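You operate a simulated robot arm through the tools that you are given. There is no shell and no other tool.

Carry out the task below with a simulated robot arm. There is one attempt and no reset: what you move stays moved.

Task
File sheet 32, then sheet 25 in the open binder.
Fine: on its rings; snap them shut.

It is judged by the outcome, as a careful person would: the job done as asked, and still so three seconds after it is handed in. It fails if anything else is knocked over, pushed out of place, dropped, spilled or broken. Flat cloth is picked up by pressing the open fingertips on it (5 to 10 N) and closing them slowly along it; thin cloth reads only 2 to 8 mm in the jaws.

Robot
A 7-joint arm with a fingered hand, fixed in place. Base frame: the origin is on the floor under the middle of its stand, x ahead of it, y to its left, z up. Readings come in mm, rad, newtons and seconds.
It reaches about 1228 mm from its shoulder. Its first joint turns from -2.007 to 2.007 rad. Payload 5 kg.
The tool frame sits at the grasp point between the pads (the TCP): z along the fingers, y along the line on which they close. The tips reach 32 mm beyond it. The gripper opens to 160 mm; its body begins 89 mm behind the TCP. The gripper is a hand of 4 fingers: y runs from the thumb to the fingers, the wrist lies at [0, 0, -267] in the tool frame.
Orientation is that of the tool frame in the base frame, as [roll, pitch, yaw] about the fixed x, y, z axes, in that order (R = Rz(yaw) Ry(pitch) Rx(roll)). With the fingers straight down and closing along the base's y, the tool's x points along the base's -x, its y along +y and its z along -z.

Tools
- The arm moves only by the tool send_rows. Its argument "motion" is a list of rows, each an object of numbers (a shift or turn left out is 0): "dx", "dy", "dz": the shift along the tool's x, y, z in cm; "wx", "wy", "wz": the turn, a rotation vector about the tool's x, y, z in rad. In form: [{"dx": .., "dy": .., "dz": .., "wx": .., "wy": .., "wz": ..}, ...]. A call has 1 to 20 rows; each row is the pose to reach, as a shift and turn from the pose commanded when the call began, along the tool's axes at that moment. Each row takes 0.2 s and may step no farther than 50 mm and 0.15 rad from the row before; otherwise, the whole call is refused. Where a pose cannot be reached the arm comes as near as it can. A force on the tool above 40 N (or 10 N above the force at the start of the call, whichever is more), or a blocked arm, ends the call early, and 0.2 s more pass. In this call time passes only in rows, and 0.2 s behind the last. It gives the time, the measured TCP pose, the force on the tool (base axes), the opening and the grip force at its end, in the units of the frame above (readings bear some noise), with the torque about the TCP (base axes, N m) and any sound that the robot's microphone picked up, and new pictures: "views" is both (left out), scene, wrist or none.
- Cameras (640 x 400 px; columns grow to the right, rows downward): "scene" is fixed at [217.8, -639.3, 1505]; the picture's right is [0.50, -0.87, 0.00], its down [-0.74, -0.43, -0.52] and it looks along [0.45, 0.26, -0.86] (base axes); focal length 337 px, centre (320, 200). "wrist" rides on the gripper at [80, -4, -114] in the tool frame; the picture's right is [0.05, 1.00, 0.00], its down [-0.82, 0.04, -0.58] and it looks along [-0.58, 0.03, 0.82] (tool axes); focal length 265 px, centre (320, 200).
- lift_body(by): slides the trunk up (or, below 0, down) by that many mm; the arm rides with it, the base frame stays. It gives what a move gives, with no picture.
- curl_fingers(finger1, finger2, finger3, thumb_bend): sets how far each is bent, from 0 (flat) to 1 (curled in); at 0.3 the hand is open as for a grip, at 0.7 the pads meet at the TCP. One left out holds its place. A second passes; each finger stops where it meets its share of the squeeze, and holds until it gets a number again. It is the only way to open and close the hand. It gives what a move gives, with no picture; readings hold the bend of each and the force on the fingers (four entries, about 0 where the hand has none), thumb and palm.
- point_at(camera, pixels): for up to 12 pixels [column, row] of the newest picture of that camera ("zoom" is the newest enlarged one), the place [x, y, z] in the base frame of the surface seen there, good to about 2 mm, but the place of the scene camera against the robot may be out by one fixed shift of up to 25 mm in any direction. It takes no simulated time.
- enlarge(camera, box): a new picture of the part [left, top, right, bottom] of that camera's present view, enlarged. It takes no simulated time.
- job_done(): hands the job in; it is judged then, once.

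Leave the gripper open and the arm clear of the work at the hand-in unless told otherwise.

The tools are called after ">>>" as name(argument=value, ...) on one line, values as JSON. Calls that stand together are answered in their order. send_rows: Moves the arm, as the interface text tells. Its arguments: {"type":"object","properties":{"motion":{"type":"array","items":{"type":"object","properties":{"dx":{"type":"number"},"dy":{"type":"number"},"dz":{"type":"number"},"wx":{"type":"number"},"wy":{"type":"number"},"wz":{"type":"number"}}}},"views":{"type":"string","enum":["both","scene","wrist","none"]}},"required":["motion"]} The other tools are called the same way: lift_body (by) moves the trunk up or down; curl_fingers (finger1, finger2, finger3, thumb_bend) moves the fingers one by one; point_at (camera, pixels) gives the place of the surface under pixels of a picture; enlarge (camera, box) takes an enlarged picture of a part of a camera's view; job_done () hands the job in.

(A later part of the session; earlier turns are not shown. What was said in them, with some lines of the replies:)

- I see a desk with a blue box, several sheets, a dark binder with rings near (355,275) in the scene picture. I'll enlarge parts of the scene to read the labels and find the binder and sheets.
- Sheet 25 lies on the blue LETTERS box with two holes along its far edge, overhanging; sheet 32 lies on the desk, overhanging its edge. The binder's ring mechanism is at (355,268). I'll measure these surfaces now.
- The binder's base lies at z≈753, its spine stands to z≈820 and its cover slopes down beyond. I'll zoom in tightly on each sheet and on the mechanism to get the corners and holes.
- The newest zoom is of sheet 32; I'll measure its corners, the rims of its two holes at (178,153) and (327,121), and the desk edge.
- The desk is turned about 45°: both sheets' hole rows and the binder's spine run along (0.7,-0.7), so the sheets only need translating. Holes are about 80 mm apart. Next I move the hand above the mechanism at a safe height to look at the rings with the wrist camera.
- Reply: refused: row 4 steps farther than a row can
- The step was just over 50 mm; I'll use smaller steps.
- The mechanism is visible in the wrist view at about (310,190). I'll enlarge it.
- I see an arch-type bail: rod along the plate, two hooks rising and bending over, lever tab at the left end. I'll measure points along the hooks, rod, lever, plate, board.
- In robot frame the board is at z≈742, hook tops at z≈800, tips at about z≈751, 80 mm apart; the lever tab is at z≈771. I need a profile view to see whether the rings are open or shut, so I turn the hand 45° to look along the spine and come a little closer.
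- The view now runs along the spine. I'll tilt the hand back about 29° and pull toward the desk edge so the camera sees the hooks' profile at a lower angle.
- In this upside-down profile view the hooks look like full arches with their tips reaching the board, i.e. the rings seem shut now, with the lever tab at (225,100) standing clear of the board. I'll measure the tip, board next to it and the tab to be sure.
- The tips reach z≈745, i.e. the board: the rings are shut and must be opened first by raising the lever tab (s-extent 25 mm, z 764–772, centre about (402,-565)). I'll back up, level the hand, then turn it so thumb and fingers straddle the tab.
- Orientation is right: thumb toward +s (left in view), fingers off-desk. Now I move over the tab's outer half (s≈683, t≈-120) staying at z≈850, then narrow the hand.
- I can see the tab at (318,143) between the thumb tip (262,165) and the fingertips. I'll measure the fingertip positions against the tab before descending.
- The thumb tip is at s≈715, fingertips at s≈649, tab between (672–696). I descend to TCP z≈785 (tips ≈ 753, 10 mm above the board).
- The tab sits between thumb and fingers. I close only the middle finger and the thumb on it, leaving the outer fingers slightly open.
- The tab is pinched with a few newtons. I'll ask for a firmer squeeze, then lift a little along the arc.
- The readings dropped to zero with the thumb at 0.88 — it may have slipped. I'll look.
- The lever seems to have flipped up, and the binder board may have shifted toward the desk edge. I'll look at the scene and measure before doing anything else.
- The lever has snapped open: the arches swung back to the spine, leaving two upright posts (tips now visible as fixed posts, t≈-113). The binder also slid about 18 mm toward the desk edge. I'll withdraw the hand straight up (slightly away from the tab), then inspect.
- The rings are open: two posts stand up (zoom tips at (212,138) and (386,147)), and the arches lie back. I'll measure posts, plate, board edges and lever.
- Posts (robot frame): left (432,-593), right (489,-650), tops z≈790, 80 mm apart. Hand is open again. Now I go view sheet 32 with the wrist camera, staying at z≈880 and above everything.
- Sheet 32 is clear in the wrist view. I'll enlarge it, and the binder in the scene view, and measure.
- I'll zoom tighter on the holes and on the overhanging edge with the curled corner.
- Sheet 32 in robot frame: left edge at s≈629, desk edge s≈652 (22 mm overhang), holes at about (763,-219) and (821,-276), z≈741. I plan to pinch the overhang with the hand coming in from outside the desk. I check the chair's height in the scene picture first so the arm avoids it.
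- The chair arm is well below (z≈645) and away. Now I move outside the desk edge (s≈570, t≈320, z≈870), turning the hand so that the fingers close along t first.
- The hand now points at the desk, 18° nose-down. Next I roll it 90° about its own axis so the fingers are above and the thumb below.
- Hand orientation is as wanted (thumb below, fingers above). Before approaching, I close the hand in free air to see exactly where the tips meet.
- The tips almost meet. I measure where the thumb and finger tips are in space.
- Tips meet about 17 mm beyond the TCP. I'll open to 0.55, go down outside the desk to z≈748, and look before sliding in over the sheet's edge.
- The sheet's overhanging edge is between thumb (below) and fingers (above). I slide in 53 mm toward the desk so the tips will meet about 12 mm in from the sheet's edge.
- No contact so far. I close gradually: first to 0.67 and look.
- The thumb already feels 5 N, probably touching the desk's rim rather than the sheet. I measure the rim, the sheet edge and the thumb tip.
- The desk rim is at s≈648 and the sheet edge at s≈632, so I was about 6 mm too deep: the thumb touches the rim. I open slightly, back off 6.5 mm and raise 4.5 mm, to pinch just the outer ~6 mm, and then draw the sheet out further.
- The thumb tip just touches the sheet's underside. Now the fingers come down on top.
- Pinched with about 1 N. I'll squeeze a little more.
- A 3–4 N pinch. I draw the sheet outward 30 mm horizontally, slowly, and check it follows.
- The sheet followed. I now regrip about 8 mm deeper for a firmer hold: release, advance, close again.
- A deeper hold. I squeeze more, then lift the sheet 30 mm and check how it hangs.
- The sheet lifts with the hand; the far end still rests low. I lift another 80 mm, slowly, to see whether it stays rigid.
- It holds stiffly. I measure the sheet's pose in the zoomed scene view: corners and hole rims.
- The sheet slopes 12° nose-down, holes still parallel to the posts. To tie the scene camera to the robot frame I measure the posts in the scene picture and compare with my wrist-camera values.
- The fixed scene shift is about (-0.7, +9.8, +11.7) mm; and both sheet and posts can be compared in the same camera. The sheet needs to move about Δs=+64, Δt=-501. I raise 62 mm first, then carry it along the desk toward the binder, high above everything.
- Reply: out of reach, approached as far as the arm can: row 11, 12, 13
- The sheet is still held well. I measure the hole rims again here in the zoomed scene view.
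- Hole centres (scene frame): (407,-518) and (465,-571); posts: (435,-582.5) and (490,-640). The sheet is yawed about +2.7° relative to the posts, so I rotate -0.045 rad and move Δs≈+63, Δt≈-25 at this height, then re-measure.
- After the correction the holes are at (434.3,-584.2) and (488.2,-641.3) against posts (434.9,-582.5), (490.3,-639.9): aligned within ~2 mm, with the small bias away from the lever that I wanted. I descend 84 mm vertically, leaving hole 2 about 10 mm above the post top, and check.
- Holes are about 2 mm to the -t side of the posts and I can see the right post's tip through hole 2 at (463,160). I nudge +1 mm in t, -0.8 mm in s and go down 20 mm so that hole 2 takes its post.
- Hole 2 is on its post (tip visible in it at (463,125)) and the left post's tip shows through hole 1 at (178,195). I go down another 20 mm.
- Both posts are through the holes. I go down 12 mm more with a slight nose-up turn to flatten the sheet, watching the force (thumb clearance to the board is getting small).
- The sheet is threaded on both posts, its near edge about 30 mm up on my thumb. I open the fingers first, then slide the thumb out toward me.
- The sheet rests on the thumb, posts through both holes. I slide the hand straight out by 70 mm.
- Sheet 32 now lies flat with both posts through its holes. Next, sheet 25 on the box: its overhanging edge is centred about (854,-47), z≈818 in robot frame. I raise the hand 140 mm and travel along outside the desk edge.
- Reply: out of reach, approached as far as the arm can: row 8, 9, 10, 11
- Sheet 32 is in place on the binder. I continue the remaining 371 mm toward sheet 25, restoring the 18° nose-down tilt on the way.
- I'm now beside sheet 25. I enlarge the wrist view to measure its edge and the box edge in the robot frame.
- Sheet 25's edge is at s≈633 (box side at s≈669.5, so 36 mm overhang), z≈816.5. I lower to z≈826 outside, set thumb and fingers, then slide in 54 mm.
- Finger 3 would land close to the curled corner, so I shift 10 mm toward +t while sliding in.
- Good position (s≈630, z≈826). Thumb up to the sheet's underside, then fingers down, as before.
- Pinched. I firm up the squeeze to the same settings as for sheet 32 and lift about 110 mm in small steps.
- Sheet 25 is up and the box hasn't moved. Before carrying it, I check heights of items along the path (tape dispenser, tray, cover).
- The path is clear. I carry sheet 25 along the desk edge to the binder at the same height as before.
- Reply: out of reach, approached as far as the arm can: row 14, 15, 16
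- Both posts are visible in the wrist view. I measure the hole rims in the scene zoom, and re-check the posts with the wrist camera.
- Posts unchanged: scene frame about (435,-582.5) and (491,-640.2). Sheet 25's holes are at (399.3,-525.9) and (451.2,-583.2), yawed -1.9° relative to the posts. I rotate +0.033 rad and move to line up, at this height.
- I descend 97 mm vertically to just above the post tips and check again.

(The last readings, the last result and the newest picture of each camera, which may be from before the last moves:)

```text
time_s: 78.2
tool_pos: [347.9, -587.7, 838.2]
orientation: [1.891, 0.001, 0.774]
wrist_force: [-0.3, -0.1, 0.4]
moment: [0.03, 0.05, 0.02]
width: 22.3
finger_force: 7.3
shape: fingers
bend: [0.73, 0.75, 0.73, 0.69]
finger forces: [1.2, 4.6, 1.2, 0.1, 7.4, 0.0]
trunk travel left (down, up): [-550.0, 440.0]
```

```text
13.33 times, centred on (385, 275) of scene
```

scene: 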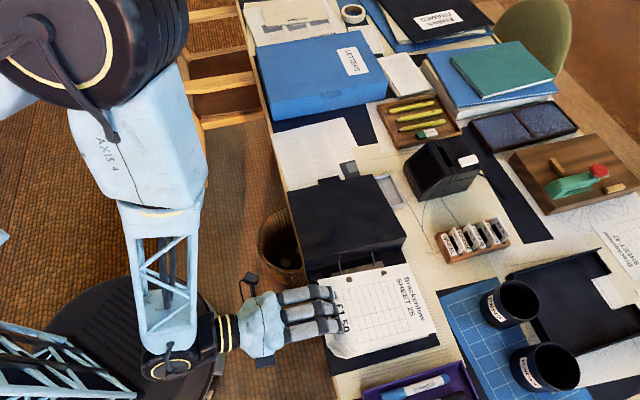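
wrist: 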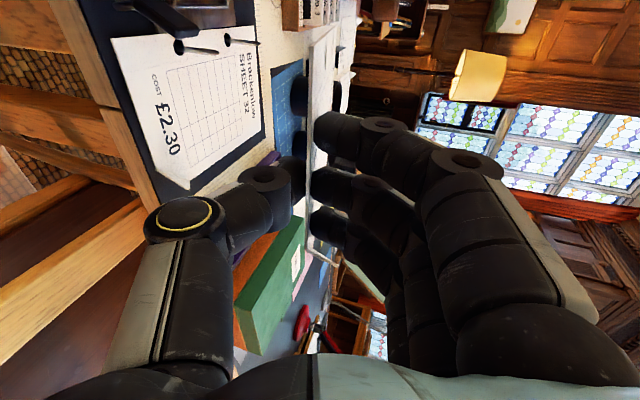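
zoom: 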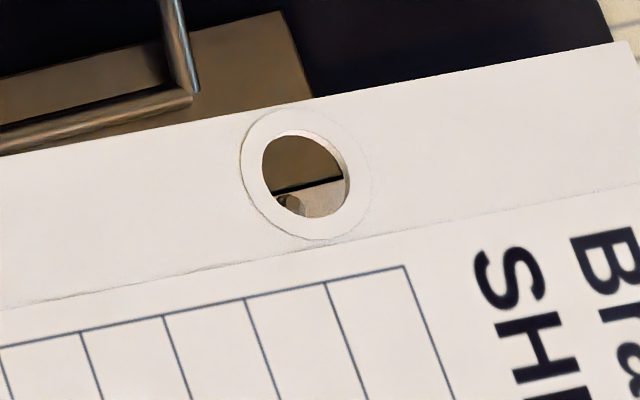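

The picture through hole 2 looks the same as for sheet 32 at this stage (post tip at its lower left). I nudge -0.9 mm in s, +0.3 mm in t and go down 20 mm.

>>> send_rows(motion=[{"dx": 0.03, "dy": -0.03, "dz": -0.085}, {"dx": 0.03, "dy": -0.5, "dz": 0.075}, {"dx": 0.03, "dy": -1.0, "dz": 0.24}, {"dx": 0.03, "dy": -1.5, "dz": 0.4}, {"dx": 0.03, "dy": -1.93, "dz": 0.545}], views="scene")

>>> enlarge(camera="scene", box=[325, 260, 405, 310])

```text
time_s: 79.4
tool_pos: [349.4, -587.1, 820.1]
orientation: [1.891, -0.001, 0.772]
wrist_force: [0.4, 0.3, -0.1]
moment: [0.02, 0.0, -0.03]
width: 22.2
finger_force: 7.3
shape: fingers
bend: [0.73, 0.75, 0.73, 0.69]
finger forces: [1.2, 4.6, 1.2, 0.0, 7.5, 0.0]
trunk travel left (down, up): [-550.0, 440.0]
```

scene: 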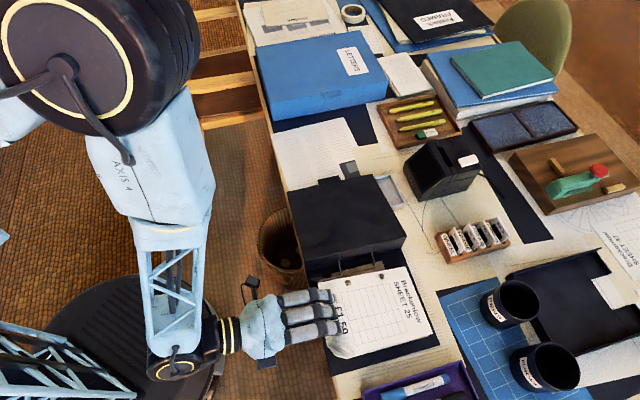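

```text
8.00 times, centred on (365, 285) of scene
```

zoom: 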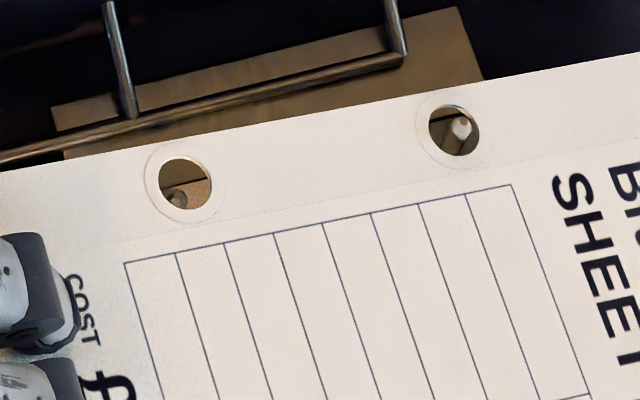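

Hole 2 is on its post and the left tip shows inside hole 1 at (178,198), just as with sheet 32. Down another 20 mm.

>>> send_rows(motion=[{"dy": -0.5, "dz": 0.165}, {"dy": -1.0, "dz": 0.33}, {"dy": -1.5, "dz": 0.5}, {"dy": -1.9, "dz": 0.63}], views="both")

>>> enlarge(camera="scene", box=[325, 260, 405, 310])

```text
time_s: 80.4
tool_pos: [349.0, -588.3, 798.3]
orientation: [1.892, 0.001, 0.773]
wrist_force: [-0.2, 0.3, -1.2]
moment: [0.06, 0.01, -0.02]
width: 22.3
finger_force: 6.5
shape: fingers
bend: [0.73, 0.75, 0.73, 0.69]
finger forces: [1.4, 4.5, 1.2, 0.0, 7.2, 0.0]
trunk travel left (down, up): [-550.0, 440.0]
```

scene: 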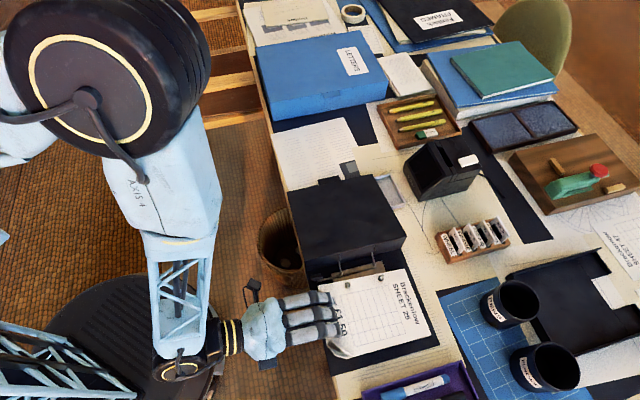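
wrist: 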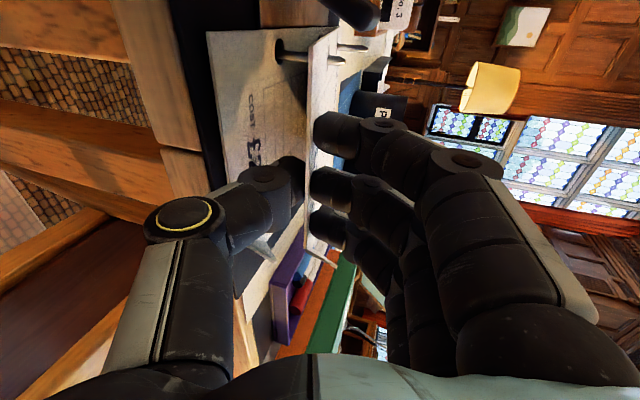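

```text
8.00 times, centred on (365, 285) of scene
```

zoom: 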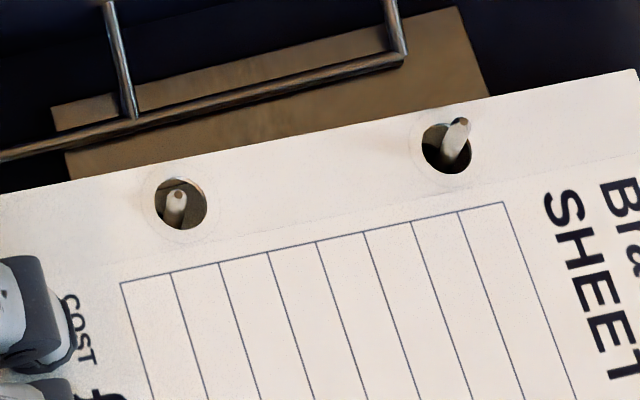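

Both posts are through. Final lowering of 11 mm with slight nose-up, as before.

>>> send_rows(motion=[{"dy": -0.3, "dz": 0.1, "wx": -0.02}, {"dy": -0.6, "dz": 0.2, "wx": -0.04}, {"dy": -0.9, "dz": 0.3, "wx": -0.06}, {"dy": -1.0, "dz": 0.33, "wx": -0.07}], views="both")

>>> enlarge(camera="scene", box=[310, 255, 440, 360])

```text
time_s: 81.4
tool_pos: [349.0, -586.9, 788.0]
orientation: [1.823, 0.001, 0.773]
wrist_force: [0.1, -0.2, 0.9]
moment: [0.02, 0.05, -0.03]
width: 22.3
finger_force: 7.2
shape: fingers
bend: [0.73, 0.75, 0.73, 0.69]
finger forces: [1.3, 4.6, 1.3, 0.0, 8.1, 0.1]
trunk travel left (down, up): [-550.0, 440.0]
```

scene: 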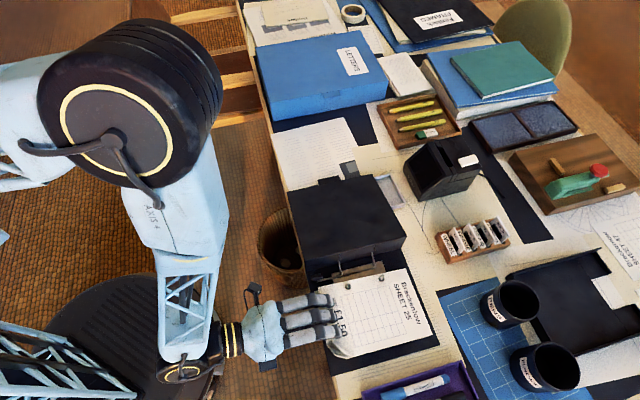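
wrist: 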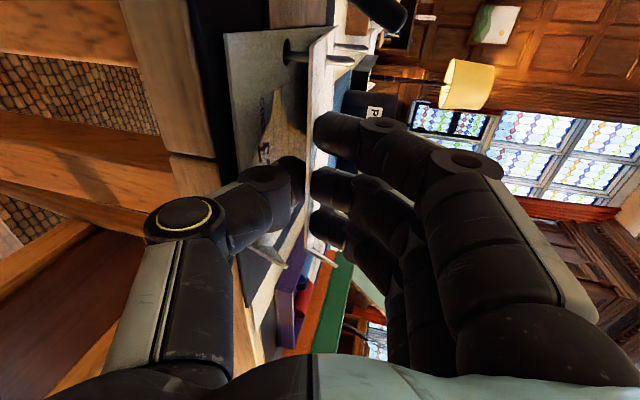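

```text
3.81 times, centred on (375, 308) of scene
```

zoom: 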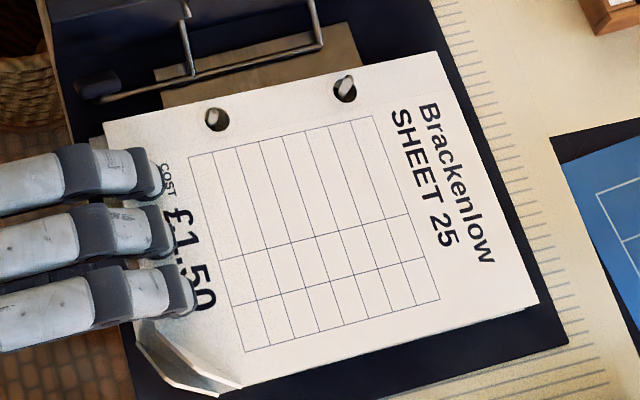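

Sheet 25 is in place on the posts. Releasing: fingers open, thumb eased, then hand slides out.

>>> curl_fingers(finger1=0.6, finger2=0.6, finger3=0.6)

>>> curl_fingers(thumb_bend=0.67)

>>> send_rows(motion=[{"dz": -0.8, "dy": -0.21}, {"dz": -1.7, "dy": -0.44}, {"dz": -2.7, "dy": -0.7}, {"dz": -3.7, "dy": -0.96}, {"dz": -4.7, "dy": -1.21}, {"dz": -5.7, "dy": -1.47}, {"dz": -6.8, "dy": -1.76}, {"dz": -8.5, "dy": -2.2}], views="both")

>>> enlarge(camera="scene", box=[310, 255, 440, 360])

```text
time_s: 82.4
tool_pos: [349.9, -588.4, 788.9]
orientation: [1.822, 0.001, 0.774]
wrist_force: [0.2, 0.0, 0.8]
moment: [0.0, -0.03, -0.01]
width: 36.5
finger_force: 0.1
shape: fingers
bend: [0.6, 0.6, 0.6, 0.71]
finger forces: [0.0, 0.0, 0.0, 0.0, 0.2, 0.0]
trunk travel left (down, up): [-550.0, 440.0]
```

```text
time_s: 83.4
tool_pos: [349.5, -586.4, 789.0]
orientation: [1.822, -0.001, 0.772]
wrist_force: [0.5, -0.5, 0.6]
moment: [0.0, 0.0, -0.01]
width: 41.4
finger_force: 0.8
shape: fingers
bend: [0.6, 0.6, 0.6, 0.67]
finger forces: [0.0, 0.0, 0.0, 0.1, 0.2, 0.1]
trunk travel left (down, up): [-550.0, 440.0]
```

```text
time_s: 85.2
tool_pos: [287.5, -523.3, 789.2]
orientation: [1.821, 0.001, 0.777]
wrist_force: [0.3, -0.3, -0.3]
moment: [0.02, -0.03, -0.01]
width: 41.8
finger_force: 0.1
shape: fingers
bend: [0.6, 0.6, 0.6, 0.67]
finger forces: [0.0, 0.0, 0.0, 0.0, 0.1, 0.0]
trunk travel left (down, up): [-550.0, 440.0]
```

scene: 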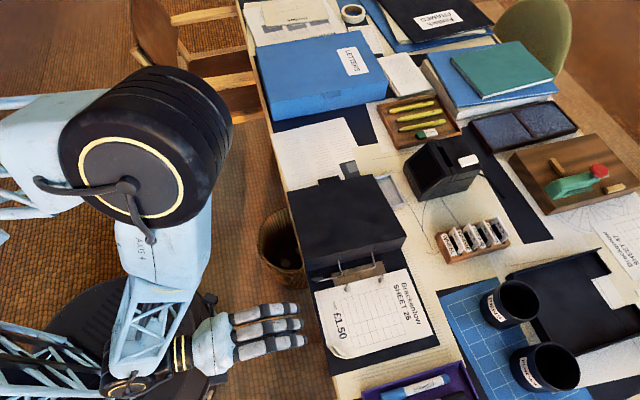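
wrist: 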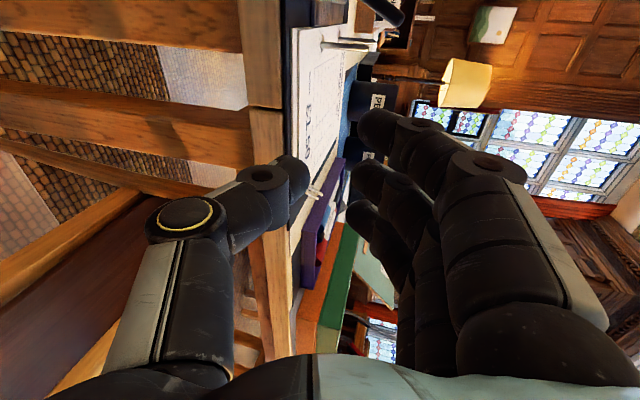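

```text
3.81 times, centred on (375, 308) of scene
```

zoom: 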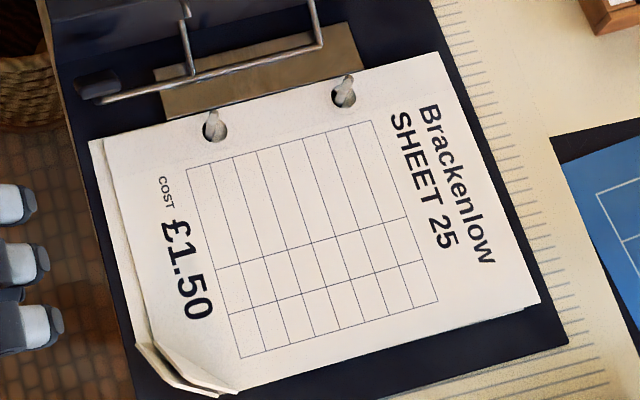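

Both sheets lie on the posts (25 over 32). Now the rings must be snapped shut: the raised lever tab (s≈654–679, t≈-90, z up to 813) must be swung back down toward -t. I raise the hand and turn it back to pointing straight down with the fingers on the spine side.

>>> send_rows(motion=[{"dy": 3.5, "dz": -0.9}, {"dy": 7.5, "dz": -1.94}, {"dy": 11.5, "dz": -2.98}, {"dy": 15.5, "dz": -4.0}], views="none")

>>> send_rows(motion=[{"wz": -0.131}, {"wz": -0.262}, {"wz": -0.393}, {"wz": -0.524}, {"wz": -0.655}, {"wz": -0.786}, {"wz": -0.917}, {"wz": -1.048}, {"wz": -1.179}, {"wz": -1.31}, {"wz": -1.441}, {"wz": -1.571}], views="none")

>>> send_rows(motion=[{"wy": 0.13}, {"wy": 0.26}, {"wy": 0.39}, {"wy": 0.52}, {"wy": 0.65}, {"wy": 0.78}, {"wy": 0.91}, {"wy": 1.04}, {"wy": 1.17}, {"wy": 1.318}], views="both")

```text
time_s: 86.2
tool_pos: [287.3, -522.4, 948.5]
orientation: [1.822, 0.001, 0.772]
wrist_force: [0.1, -0.1, -0.4]
moment: [0.0, 0.01, -0.04]
width: 41.6
finger_force: 0.0
shape: fingers
bend: [0.6, 0.6, 0.6, 0.67]
finger forces: [0.0, 0.1, 0.1, 0.1, 0.0, 0.1]
trunk travel left (down, up): [-550.0, 440.0]
```

```text
time_s: 88.8
tool_pos: [287.9, -524.3, 948.1]
orientation: [-3.132, 1.322, 2.355]
wrist_force: [0.3, -0.2, -0.2]
moment: [-0.04, 0.0, -0.06]
width: 41.5
finger_force: 0.0
shape: fingers
bend: [0.6, 0.6, 0.6, 0.67]
finger forces: [0.0, 0.0, 0.0, 0.1, 0.0, 0.0]
trunk travel left (down, up): [-550.0, 440.0]
```

```text
time_s: 91.0
tool_pos: [287.4, -525.0, 947.4]
orientation: [-3.14, 0.0, 2.344]
wrist_force: [0.3, -0.1, 0.5]
moment: [0.0, -0.04, 0.02]
width: 41.5
finger_force: 0.1
shape: fingers
bend: [0.6, 0.6, 0.6, 0.67]
finger forces: [0.0, 0.1, 0.0, 0.0, 0.1, 0.0]
trunk travel left (down, up): [-550.0, 440.0]
```

scene: 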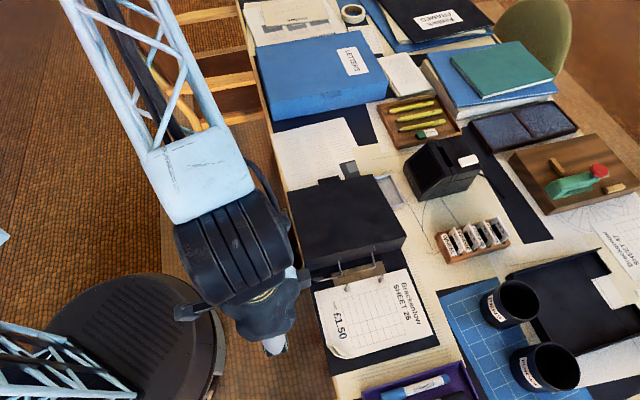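
wrist: 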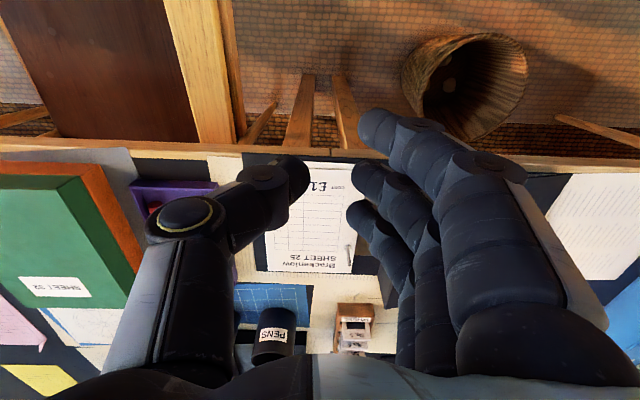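

The hand points down again, fingers on the spine (+t) side. I set the fingers to 0.55 and open the thumb wide, then move above the lever (s≈668) keeping the tips just above the tab.

>>> curl_fingers(finger1=0.55, finger2=0.55, finger3=0.55, thumb_bend=0.3)

>>> send_rows(motion=[{"dx": -3.0, "dy": 1.9}, {"dx": -6.0, "dy": 3.8, "dz": 1.0}, {"dx": -8.5, "dy": 5.2, "dz": 3.5}, {"dx": -9.36, "dy": 5.6, "dz": 6.5}, {"dx": -9.36, "dy": 5.6, "dz": 9.0}], views="both")

>>> enlarge(camera="wrist", box=[240, 80, 460, 260])

```text
time_s: 92.0
tool_pos: [286.6, -523.9, 947.1]
orientation: [-3.141, 0.001, 2.345]
wrist_force: [0.0, -0.3, 0.4]
moment: [0.0, -0.02, -0.02]
width: 120.1
finger_force: 0.0
shape: fingers
bend: [0.55, 0.55, 0.55, 0.3]
finger forces: [0.0, 0.1, 0.0, 0.1, 0.0, 0.0]
trunk travel left (down, up): [-550.0, 440.0]
```

```text
time_s: 93.2
tool_pos: [392.8, -550.9, 857.9]
orientation: [3.141, 0.003, 2.344]
wrist_force: [0.4, -0.2, 0.1]
moment: [-0.01, 0.02, 0.01]
width: 120.3
finger_force: 0.0
shape: fingers
bend: [0.55, 0.55, 0.55, 0.3]
finger forces: [0.1, 0.0, 0.0, 0.0, 0.0, 0.0]
trunk travel left (down, up): [-550.0, 440.0]
```

scene: 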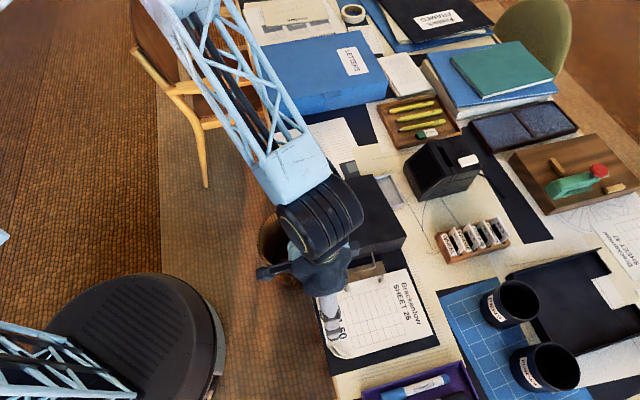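
wrist: 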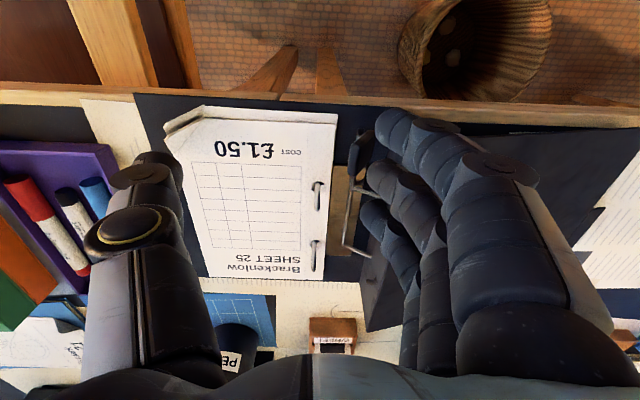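

```text
2.22 times, centred on (350, 170) of wrist
```

zoom: 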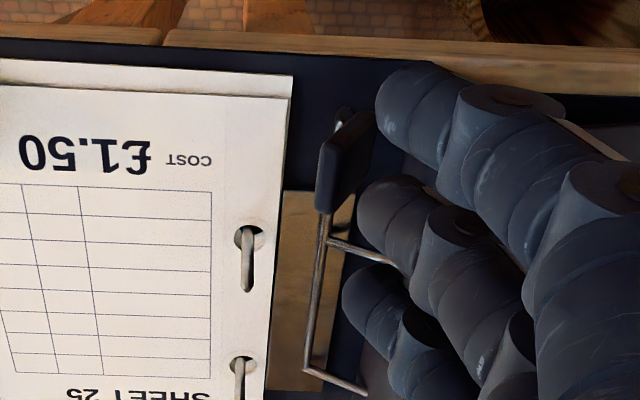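

I see the tab at zoom (345,160), with the fingertips just on its spine side. I measure tips and tab.

>>> point_at(camera="zoom", pixels=[[385, 100], [380, 125], [365, 205], [362, 225], [348, 290], [345, 300], [330, 155], [365, 130], [330, 200], [355, 118], [340, 165], [345, 112]])

```text
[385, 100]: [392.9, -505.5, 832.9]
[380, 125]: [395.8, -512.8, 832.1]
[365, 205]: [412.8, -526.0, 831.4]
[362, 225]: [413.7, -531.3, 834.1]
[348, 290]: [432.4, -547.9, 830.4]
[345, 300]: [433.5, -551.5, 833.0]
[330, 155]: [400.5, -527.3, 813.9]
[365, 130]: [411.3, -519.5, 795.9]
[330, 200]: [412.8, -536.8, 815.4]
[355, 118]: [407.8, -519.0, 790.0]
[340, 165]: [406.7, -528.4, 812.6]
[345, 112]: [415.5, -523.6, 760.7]
```

The mid finger (s≈665) is centred on the tab (s 654–676). I bring the thumb in to 0.5 (to stay clear of the curled sheet corners) and lower 23 mm behind the tab.

>>> curl_fingers(thumb_bend=0.5)

>>> send_rows(motion=[{"dy": 0.05, "dz": 1.2}, {"dy": 0.1, "dz": 2.3}], views="wrist")

>>> enlarge(camera="wrist", box=[240, 80, 460, 260])

```text
time_s: 94.2
tool_pos: [391.8, -551.3, 857.7]
orientation: [-3.141, 0.002, 2.345]
wrist_force: [-0.8, 0.0, 0.1]
moment: [0.01, 0.01, -0.01]
width: 81.7
finger_force: 0.1
shape: fingers
bend: [0.55, 0.55, 0.55, 0.5]
finger forces: [0.1, 0.0, 0.0, 0.0, 0.1, 0.0]
trunk travel left (down, up): [-550.0, 440.0]
```

```text
time_s: 94.8
tool_pos: [393.8, -552.3, 835.1]
orientation: [3.141, 0.003, 2.345]
wrist_force: [0.2, 0.4, -1.1]
moment: [0.01, 0.05, 0.01]
width: 81.5
finger_force: 0.2
shape: fingers
bend: [0.55, 0.55, 0.55, 0.5]
finger forces: [0.0, 0.3, 0.0, 0.0, 0.0, 0.0]
trunk travel left (down, up): [-550.0, 440.0]
```

wrist: 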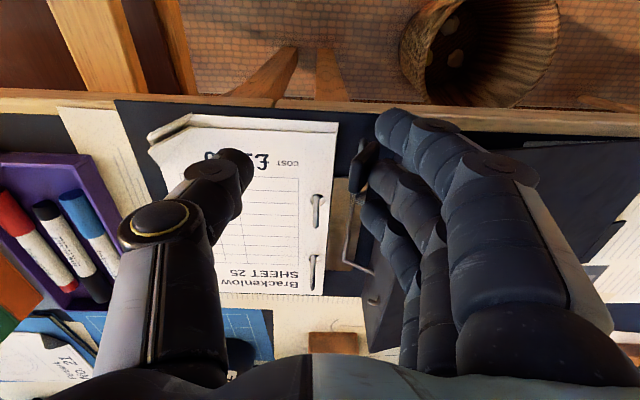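

```text
2.22 times, centred on (350, 170) of wrist
```

zoom: 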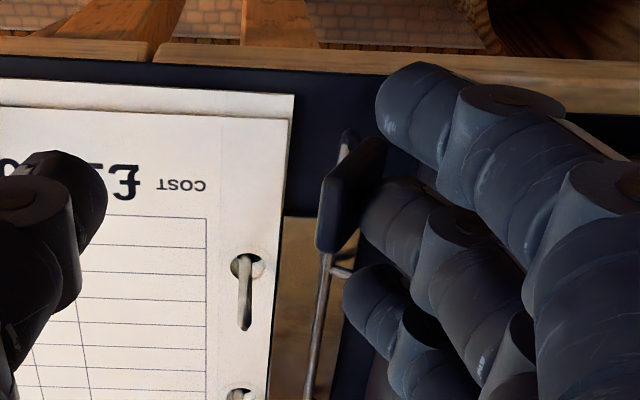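

The mid finger just touches the tab's back. I begin the sweep toward -t along the lever's arc, half-way first, watching for the binder sliding.

>>> send_rows(motion=[{"dy": -0.4, "dz": 0.05}, {"dy": -0.8, "dz": 0.1}, {"dy": -1.2, "dz": 0.15}, {"dy": -1.6, "dz": 0.22}, {"dy": -2.0, "dz": 0.3}], views="both")

>>> enlarge(camera="wrist", box=[240, 80, 460, 260])

```text
time_s: 96.0
tool_pos: [380.8, -565.0, 831.7]
orientation: [-3.141, 0.001, 2.344]
wrist_force: [0.4, 0.5, 0.1]
moment: [0.01, 0.03, 0.0]
width: 81.9
finger_force: 0.0
shape: fingers
bend: [0.55, 0.55, 0.55, 0.5]
finger forces: [0.0, 0.2, 0.1, 0.1, 0.0, 0.0]
trunk travel left (down, up): [-550.0, 440.0]
```

scene: 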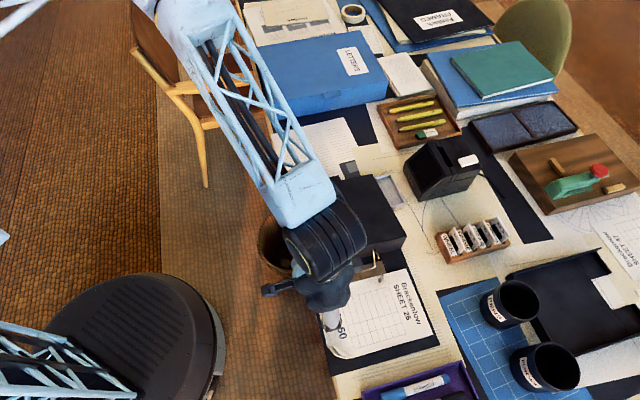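
wrist: 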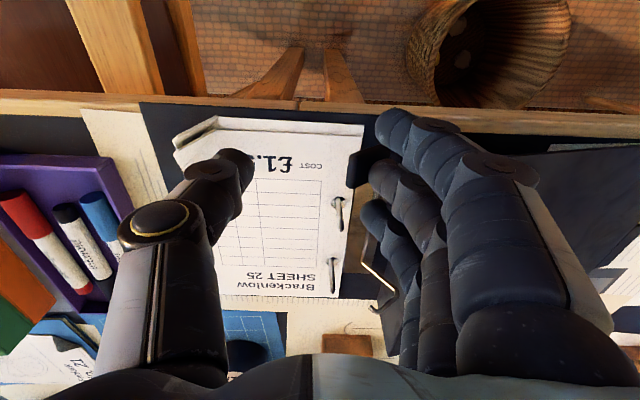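

```text
2.22 times, centred on (350, 170) of wrist
```

zoom: 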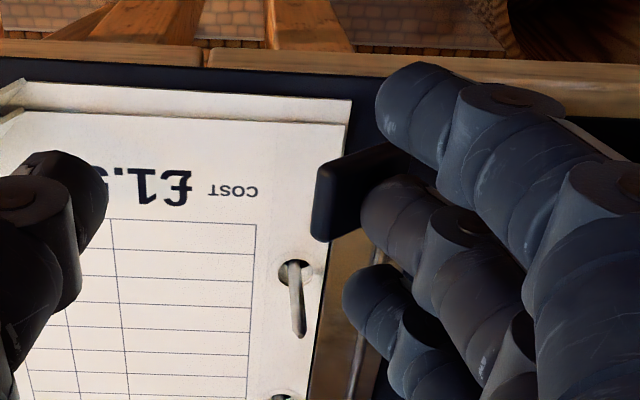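

The lever follows with hardly any force (0.2 N) and the binder isn't moving. I continue the arc downward.

>>> send_rows(motion=[{"dy": -0.55, "dz": 0.18}, {"dy": -1.09, "dz": 0.36}, {"dy": -1.55, "dz": 0.6}, {"dy": -1.97, "dz": 0.87}, {"dy": -2.35, "dz": 1.17}, {"dy": -2.74, "dz": 1.51}], views="both")

>>> enlarge(camera="wrist", box=[240, 80, 460, 260])

```text
time_s: 97.4
tool_pos: [359.7, -585.2, 817.3]
orientation: [-3.14, 0.003, 2.344]
wrist_force: [0.3, -0.6, -0.1]
moment: [0.03, 0.01, -0.01]
width: 81.6
finger_force: 0.0
shape: fingers
bend: [0.55, 0.55, 0.55, 0.5]
finger forces: [0.1, 0.1, 0.0, 0.1, 0.1, 0.0]
trunk travel left (down, up): [-550.0, 440.0]
```

scene: 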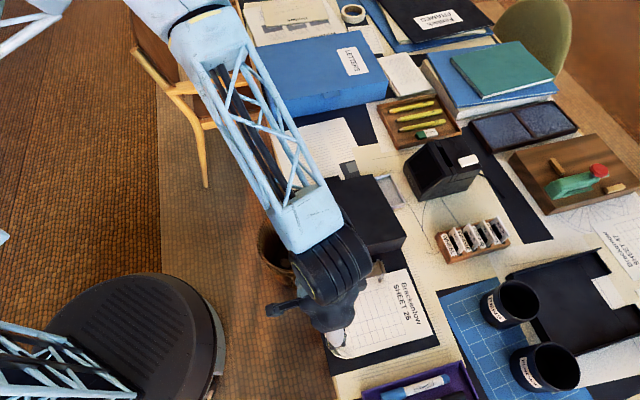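
wrist: 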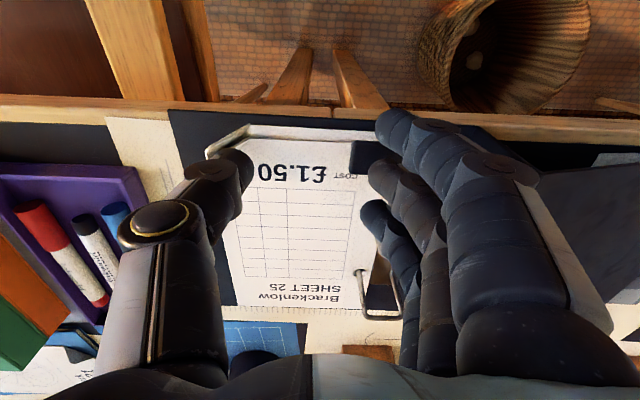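

```text
2.22 times, centred on (350, 170) of wrist
```

zoom: 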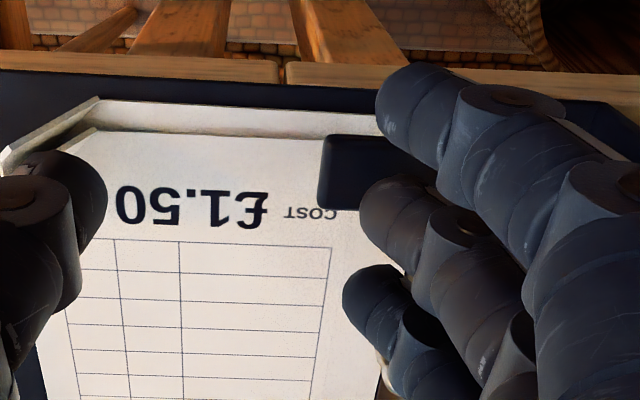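

The tab is going down and the arch has come over the posts. I measure the tab's height (shut = about z 772).

>>> point_at(camera="zoom", pixels=[[330, 165], [345, 190], [345, 145], [360, 160], [335, 200], [370, 145], [300, 120], [340, 225]])

>>> enlarge(camera="wrist", box=[320, 200, 460, 330])

```text
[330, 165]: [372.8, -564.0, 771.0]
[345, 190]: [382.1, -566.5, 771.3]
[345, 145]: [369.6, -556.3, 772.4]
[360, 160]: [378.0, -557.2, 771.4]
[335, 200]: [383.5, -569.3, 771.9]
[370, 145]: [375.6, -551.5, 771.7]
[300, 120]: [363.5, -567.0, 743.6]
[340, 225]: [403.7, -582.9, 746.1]
```

```text
3.08 times, centred on (390, 265) of wrist
```

zoom: 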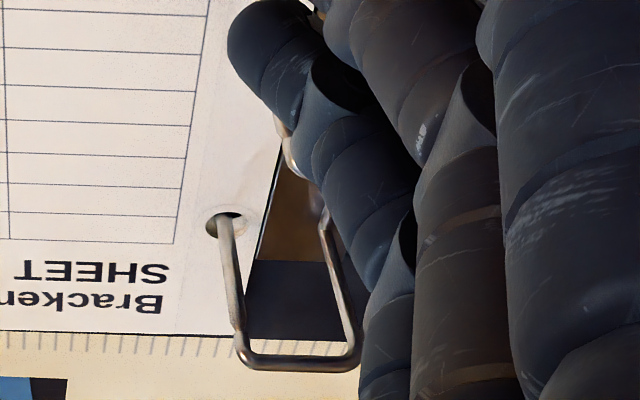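

The tab lies flat at z≈771.5 — the same as its original shut position — and the right arch spans onto its post. To make sure it is latched, I press the tab down gently with the mid finger.

>>> send_rows(motion=[{"dy": -0.2, "dz": 0.5}, {"dy": -0.2, "dz": 0.9}, {"dy": -0.2, "dz": 1.2}], views="wrist")

>>> enlarge(camera="wrist", box=[240, 80, 460, 260])

```text
time_s: 98.3
tool_pos: [359.7, -587.2, 809.3]
orientation: [3.14, 0.011, 2.344]
wrist_force: [1.6, 3.2, 39.5]
moment: [1.43, -1.24, 0.0]
width: 81.7
finger_force: 20.3
shape: fingers
bend: [0.55, 0.62, 0.55, 0.5]
finger forces: [0.0, 41.6, 0.0, 0.0, 0.0, 0.1]
trunk travel left (down, up): [-550.0, 440.0]
stopped in row 3: the force on the tool passed its limit at 41 N (the readings are from after the stop); the commanded pose is now the measured one
```

wrist: 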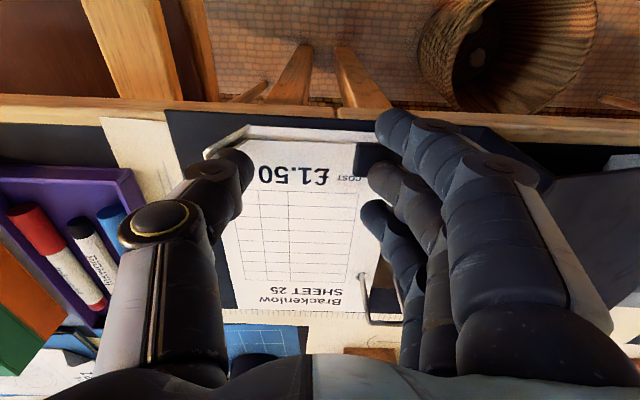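

```text
2.22 times, centred on (350, 170) of wrist
```

zoom: 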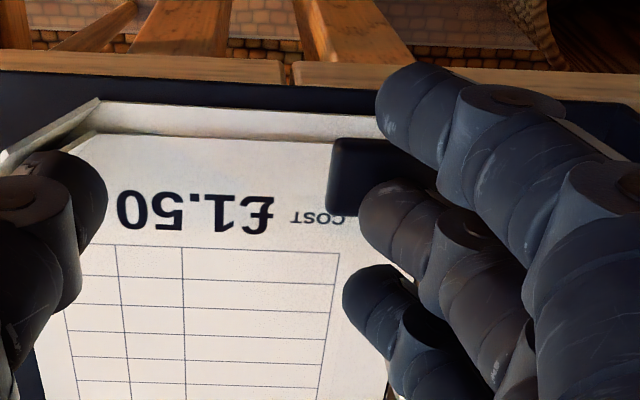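

The lever is hard on its stop (it resisted about 40 N), so it is shut. I lift straight off right away.

>>> send_rows(motion=[{"dz": -0.8}, {"dz": -2.0}, {"dz": -5.0}, {"dz": -9.0}, {"dz": -13.0}], views="both")

>>> enlarge(camera="wrist", box=[220, 80, 460, 300])

```text
time_s: 99.5
tool_pos: [359.0, -585.8, 937.0]
orientation: [3.141, 0.004, 2.345]
wrist_force: [0.1, 0.3, 0.3]
moment: [0.02, -0.01, -0.01]
width: 81.9
finger_force: 0.0
shape: fingers
bend: [0.55, 0.55, 0.55, 0.5]
finger forces: [0.1, 0.0, 0.0, 0.0, 0.0, 0.0]
trunk travel left (down, up): [-550.0, 440.0]
```

scene: 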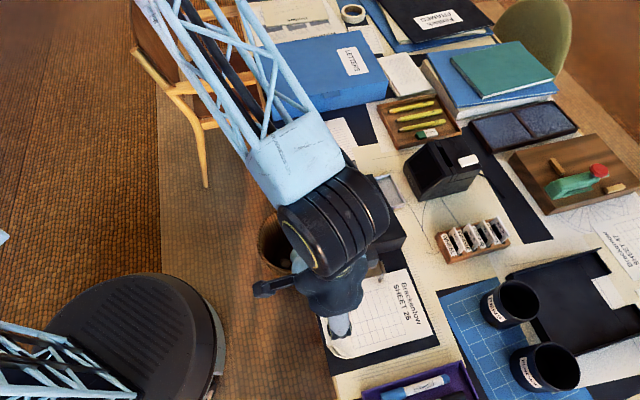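
wrist: 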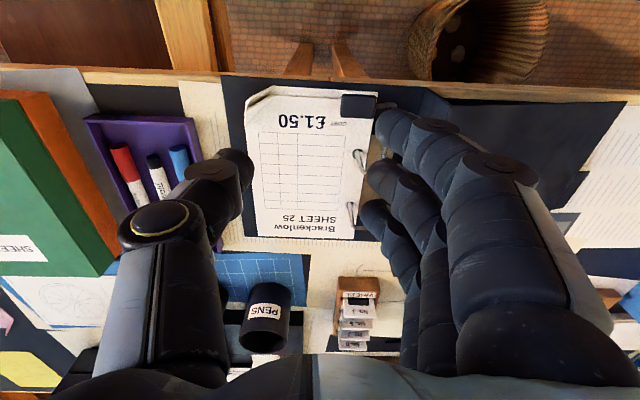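

```text
1.82 times, centred on (340, 190) of wrist
```

zoom: 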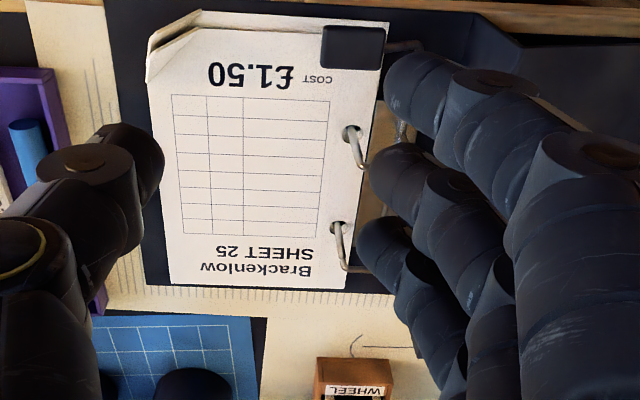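

The arches close over the posts with both sheets on them. I raise further, move off the desk, open the hand, and inspect the result.

>>> send_rows(motion=[{"dz": -3}, {"dx": 3, "dz": -6}, {"dx": 7, "dy": 2, "dz": -8}, {"dx": 11, "dy": 5, "dz": -8}, {"dx": 14, "dy": 8, "dz": -8}, {"dx": 16, "dy": 11, "dz": -8}, {"dx": 16, "dy": 15, "dz": -8}], views="none")

>>> curl_fingers(finger1=0.3, finger2=0.3, finger3=0.3, thumb_bend=0.3)

>>> send_rows(motion=[{"dx": 0}], views="both")

>>> enlarge(camera="scene", box=[300, 230, 450, 370])

```text
time_s: 101.1
tool_pos: [354.8, -366.4, 1015.5]
orientation: [-3.141, 0.005, 2.346]
wrist_force: [-0.5, 0.8, 0.3]
moment: [-0.04, 0.02, 0.0]
width: 81.6
finger_force: 0.0
shape: fingers
bend: [0.55, 0.55, 0.55, 0.5]
finger forces: [0.0, 0.0, 0.1, 0.1, 0.0, 0.1]
trunk travel left (down, up): [-550.0, 440.0]
```

```text
time_s: 102.1
tool_pos: [355.8, -366.8, 1014.9]
orientation: [-3.141, 0.004, 2.344]
wrist_force: [0.0, -0.3, -0.7]
moment: [0.0, 0.0, -0.01]
width: 169.8
finger_force: 0.1
shape: fingers
bend: [0.3, 0.3, 0.3, 0.3]
finger forces: [0.0, 0.0, 0.1, 0.1, 0.0, 0.0]
trunk travel left (down, up): [-550.0, 440.0]
```

```text
time_s: 102.5
tool_pos: [355.6, -368.2, 1014.3]
orientation: [3.14, 0.004, 2.343]
wrist_force: [0.3, -0.2, -1.1]
moment: [0.0, 0.01, -0.03]
width: 170.3
finger_force: 0.1
shape: fingers
bend: [0.3, 0.3, 0.3, 0.3]
finger forces: [0.0, 0.1, 0.0, 0.1, 0.0, 0.0]
trunk travel left (down, up): [-550.0, 440.0]
```

scene: 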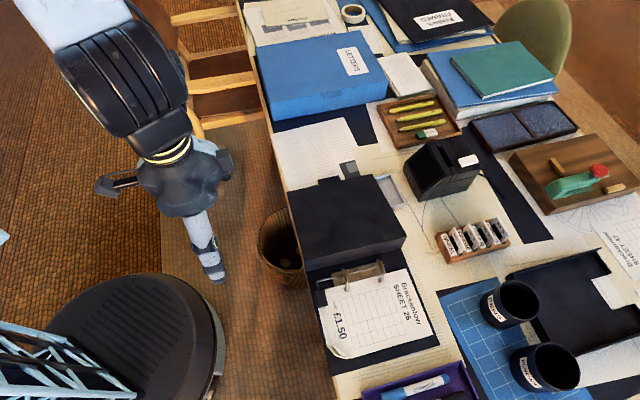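
wrist: 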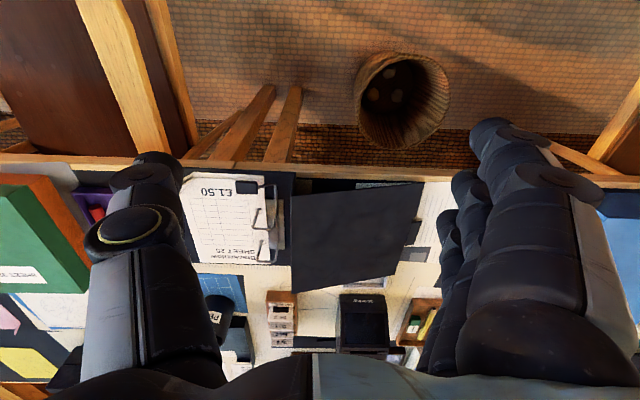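

```text
2.86 times, centred on (375, 300) of scene
```

zoom: 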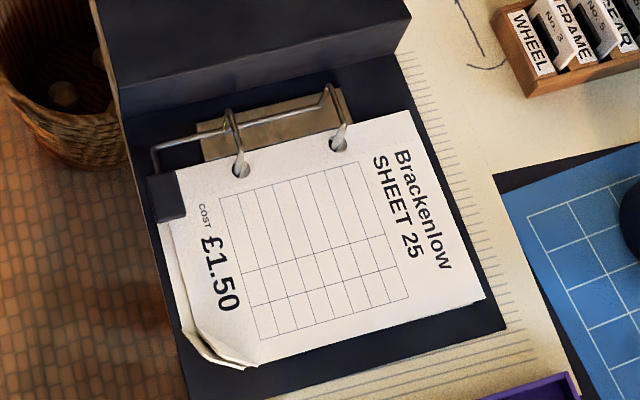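

Looks right. I zoom tightly on the rings to verify both arches meet the posts and both sheets are threaded.

>>> enlarge(camera="scene", box=[325, 255, 405, 305])

>>> enlarge(camera="wrist", box=[180, 165, 310, 275])

```text
8.00 times, centred on (365, 280) of scene
```

zoom: 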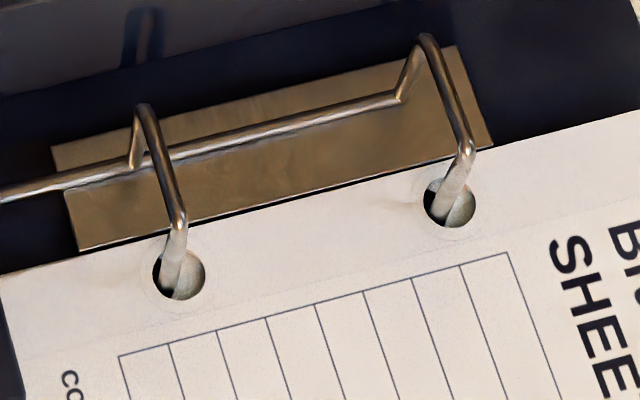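

```text
3.64 times, centred on (245, 220) of wrist
```

zoom: 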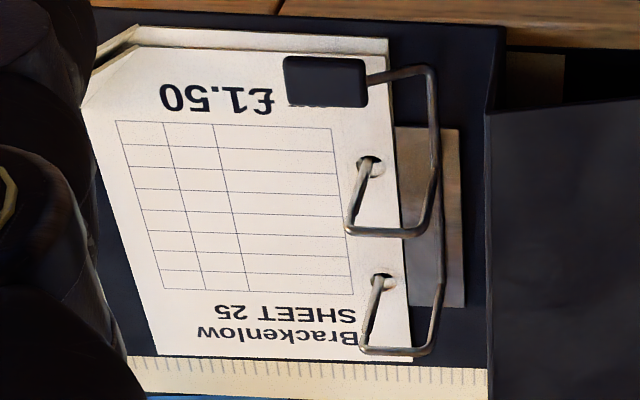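

Both sheets (25 on top of 32) are on the two rings, the arches are closed onto the posts, the lever is down on its stop, nothing else has moved, and the hand is open and clear of the desk. I hand the job in.

>>> job_done()

```text
The job is handed in.
```

Both sheets are filed in the binder: sheet 32 went on first, sheet 25 lies over it, and the rings are closed. In the last close-up, both posts pass through the sheets' holes and both arches rest on their posts. The lever sits at its original shut height and held firm under about 40 N.

- **Rings were shut at the start:** I had to open them with the lever before filing anything. While I was squeezing the lever tab, it flipped open.
- **Binder moved:** that squeeze also pushed the binder about 19 mm, mostly toward the desk edge. Its board now lies almost flush with the edge, and I left it there rather than risk pushing it back.
- **No snap sound:** no click was reported when the rings closed, so I judged them shut by sight and by the lever's resistance.

I saw nothing else disturbed on the desk. The hand is open and clear of the work.
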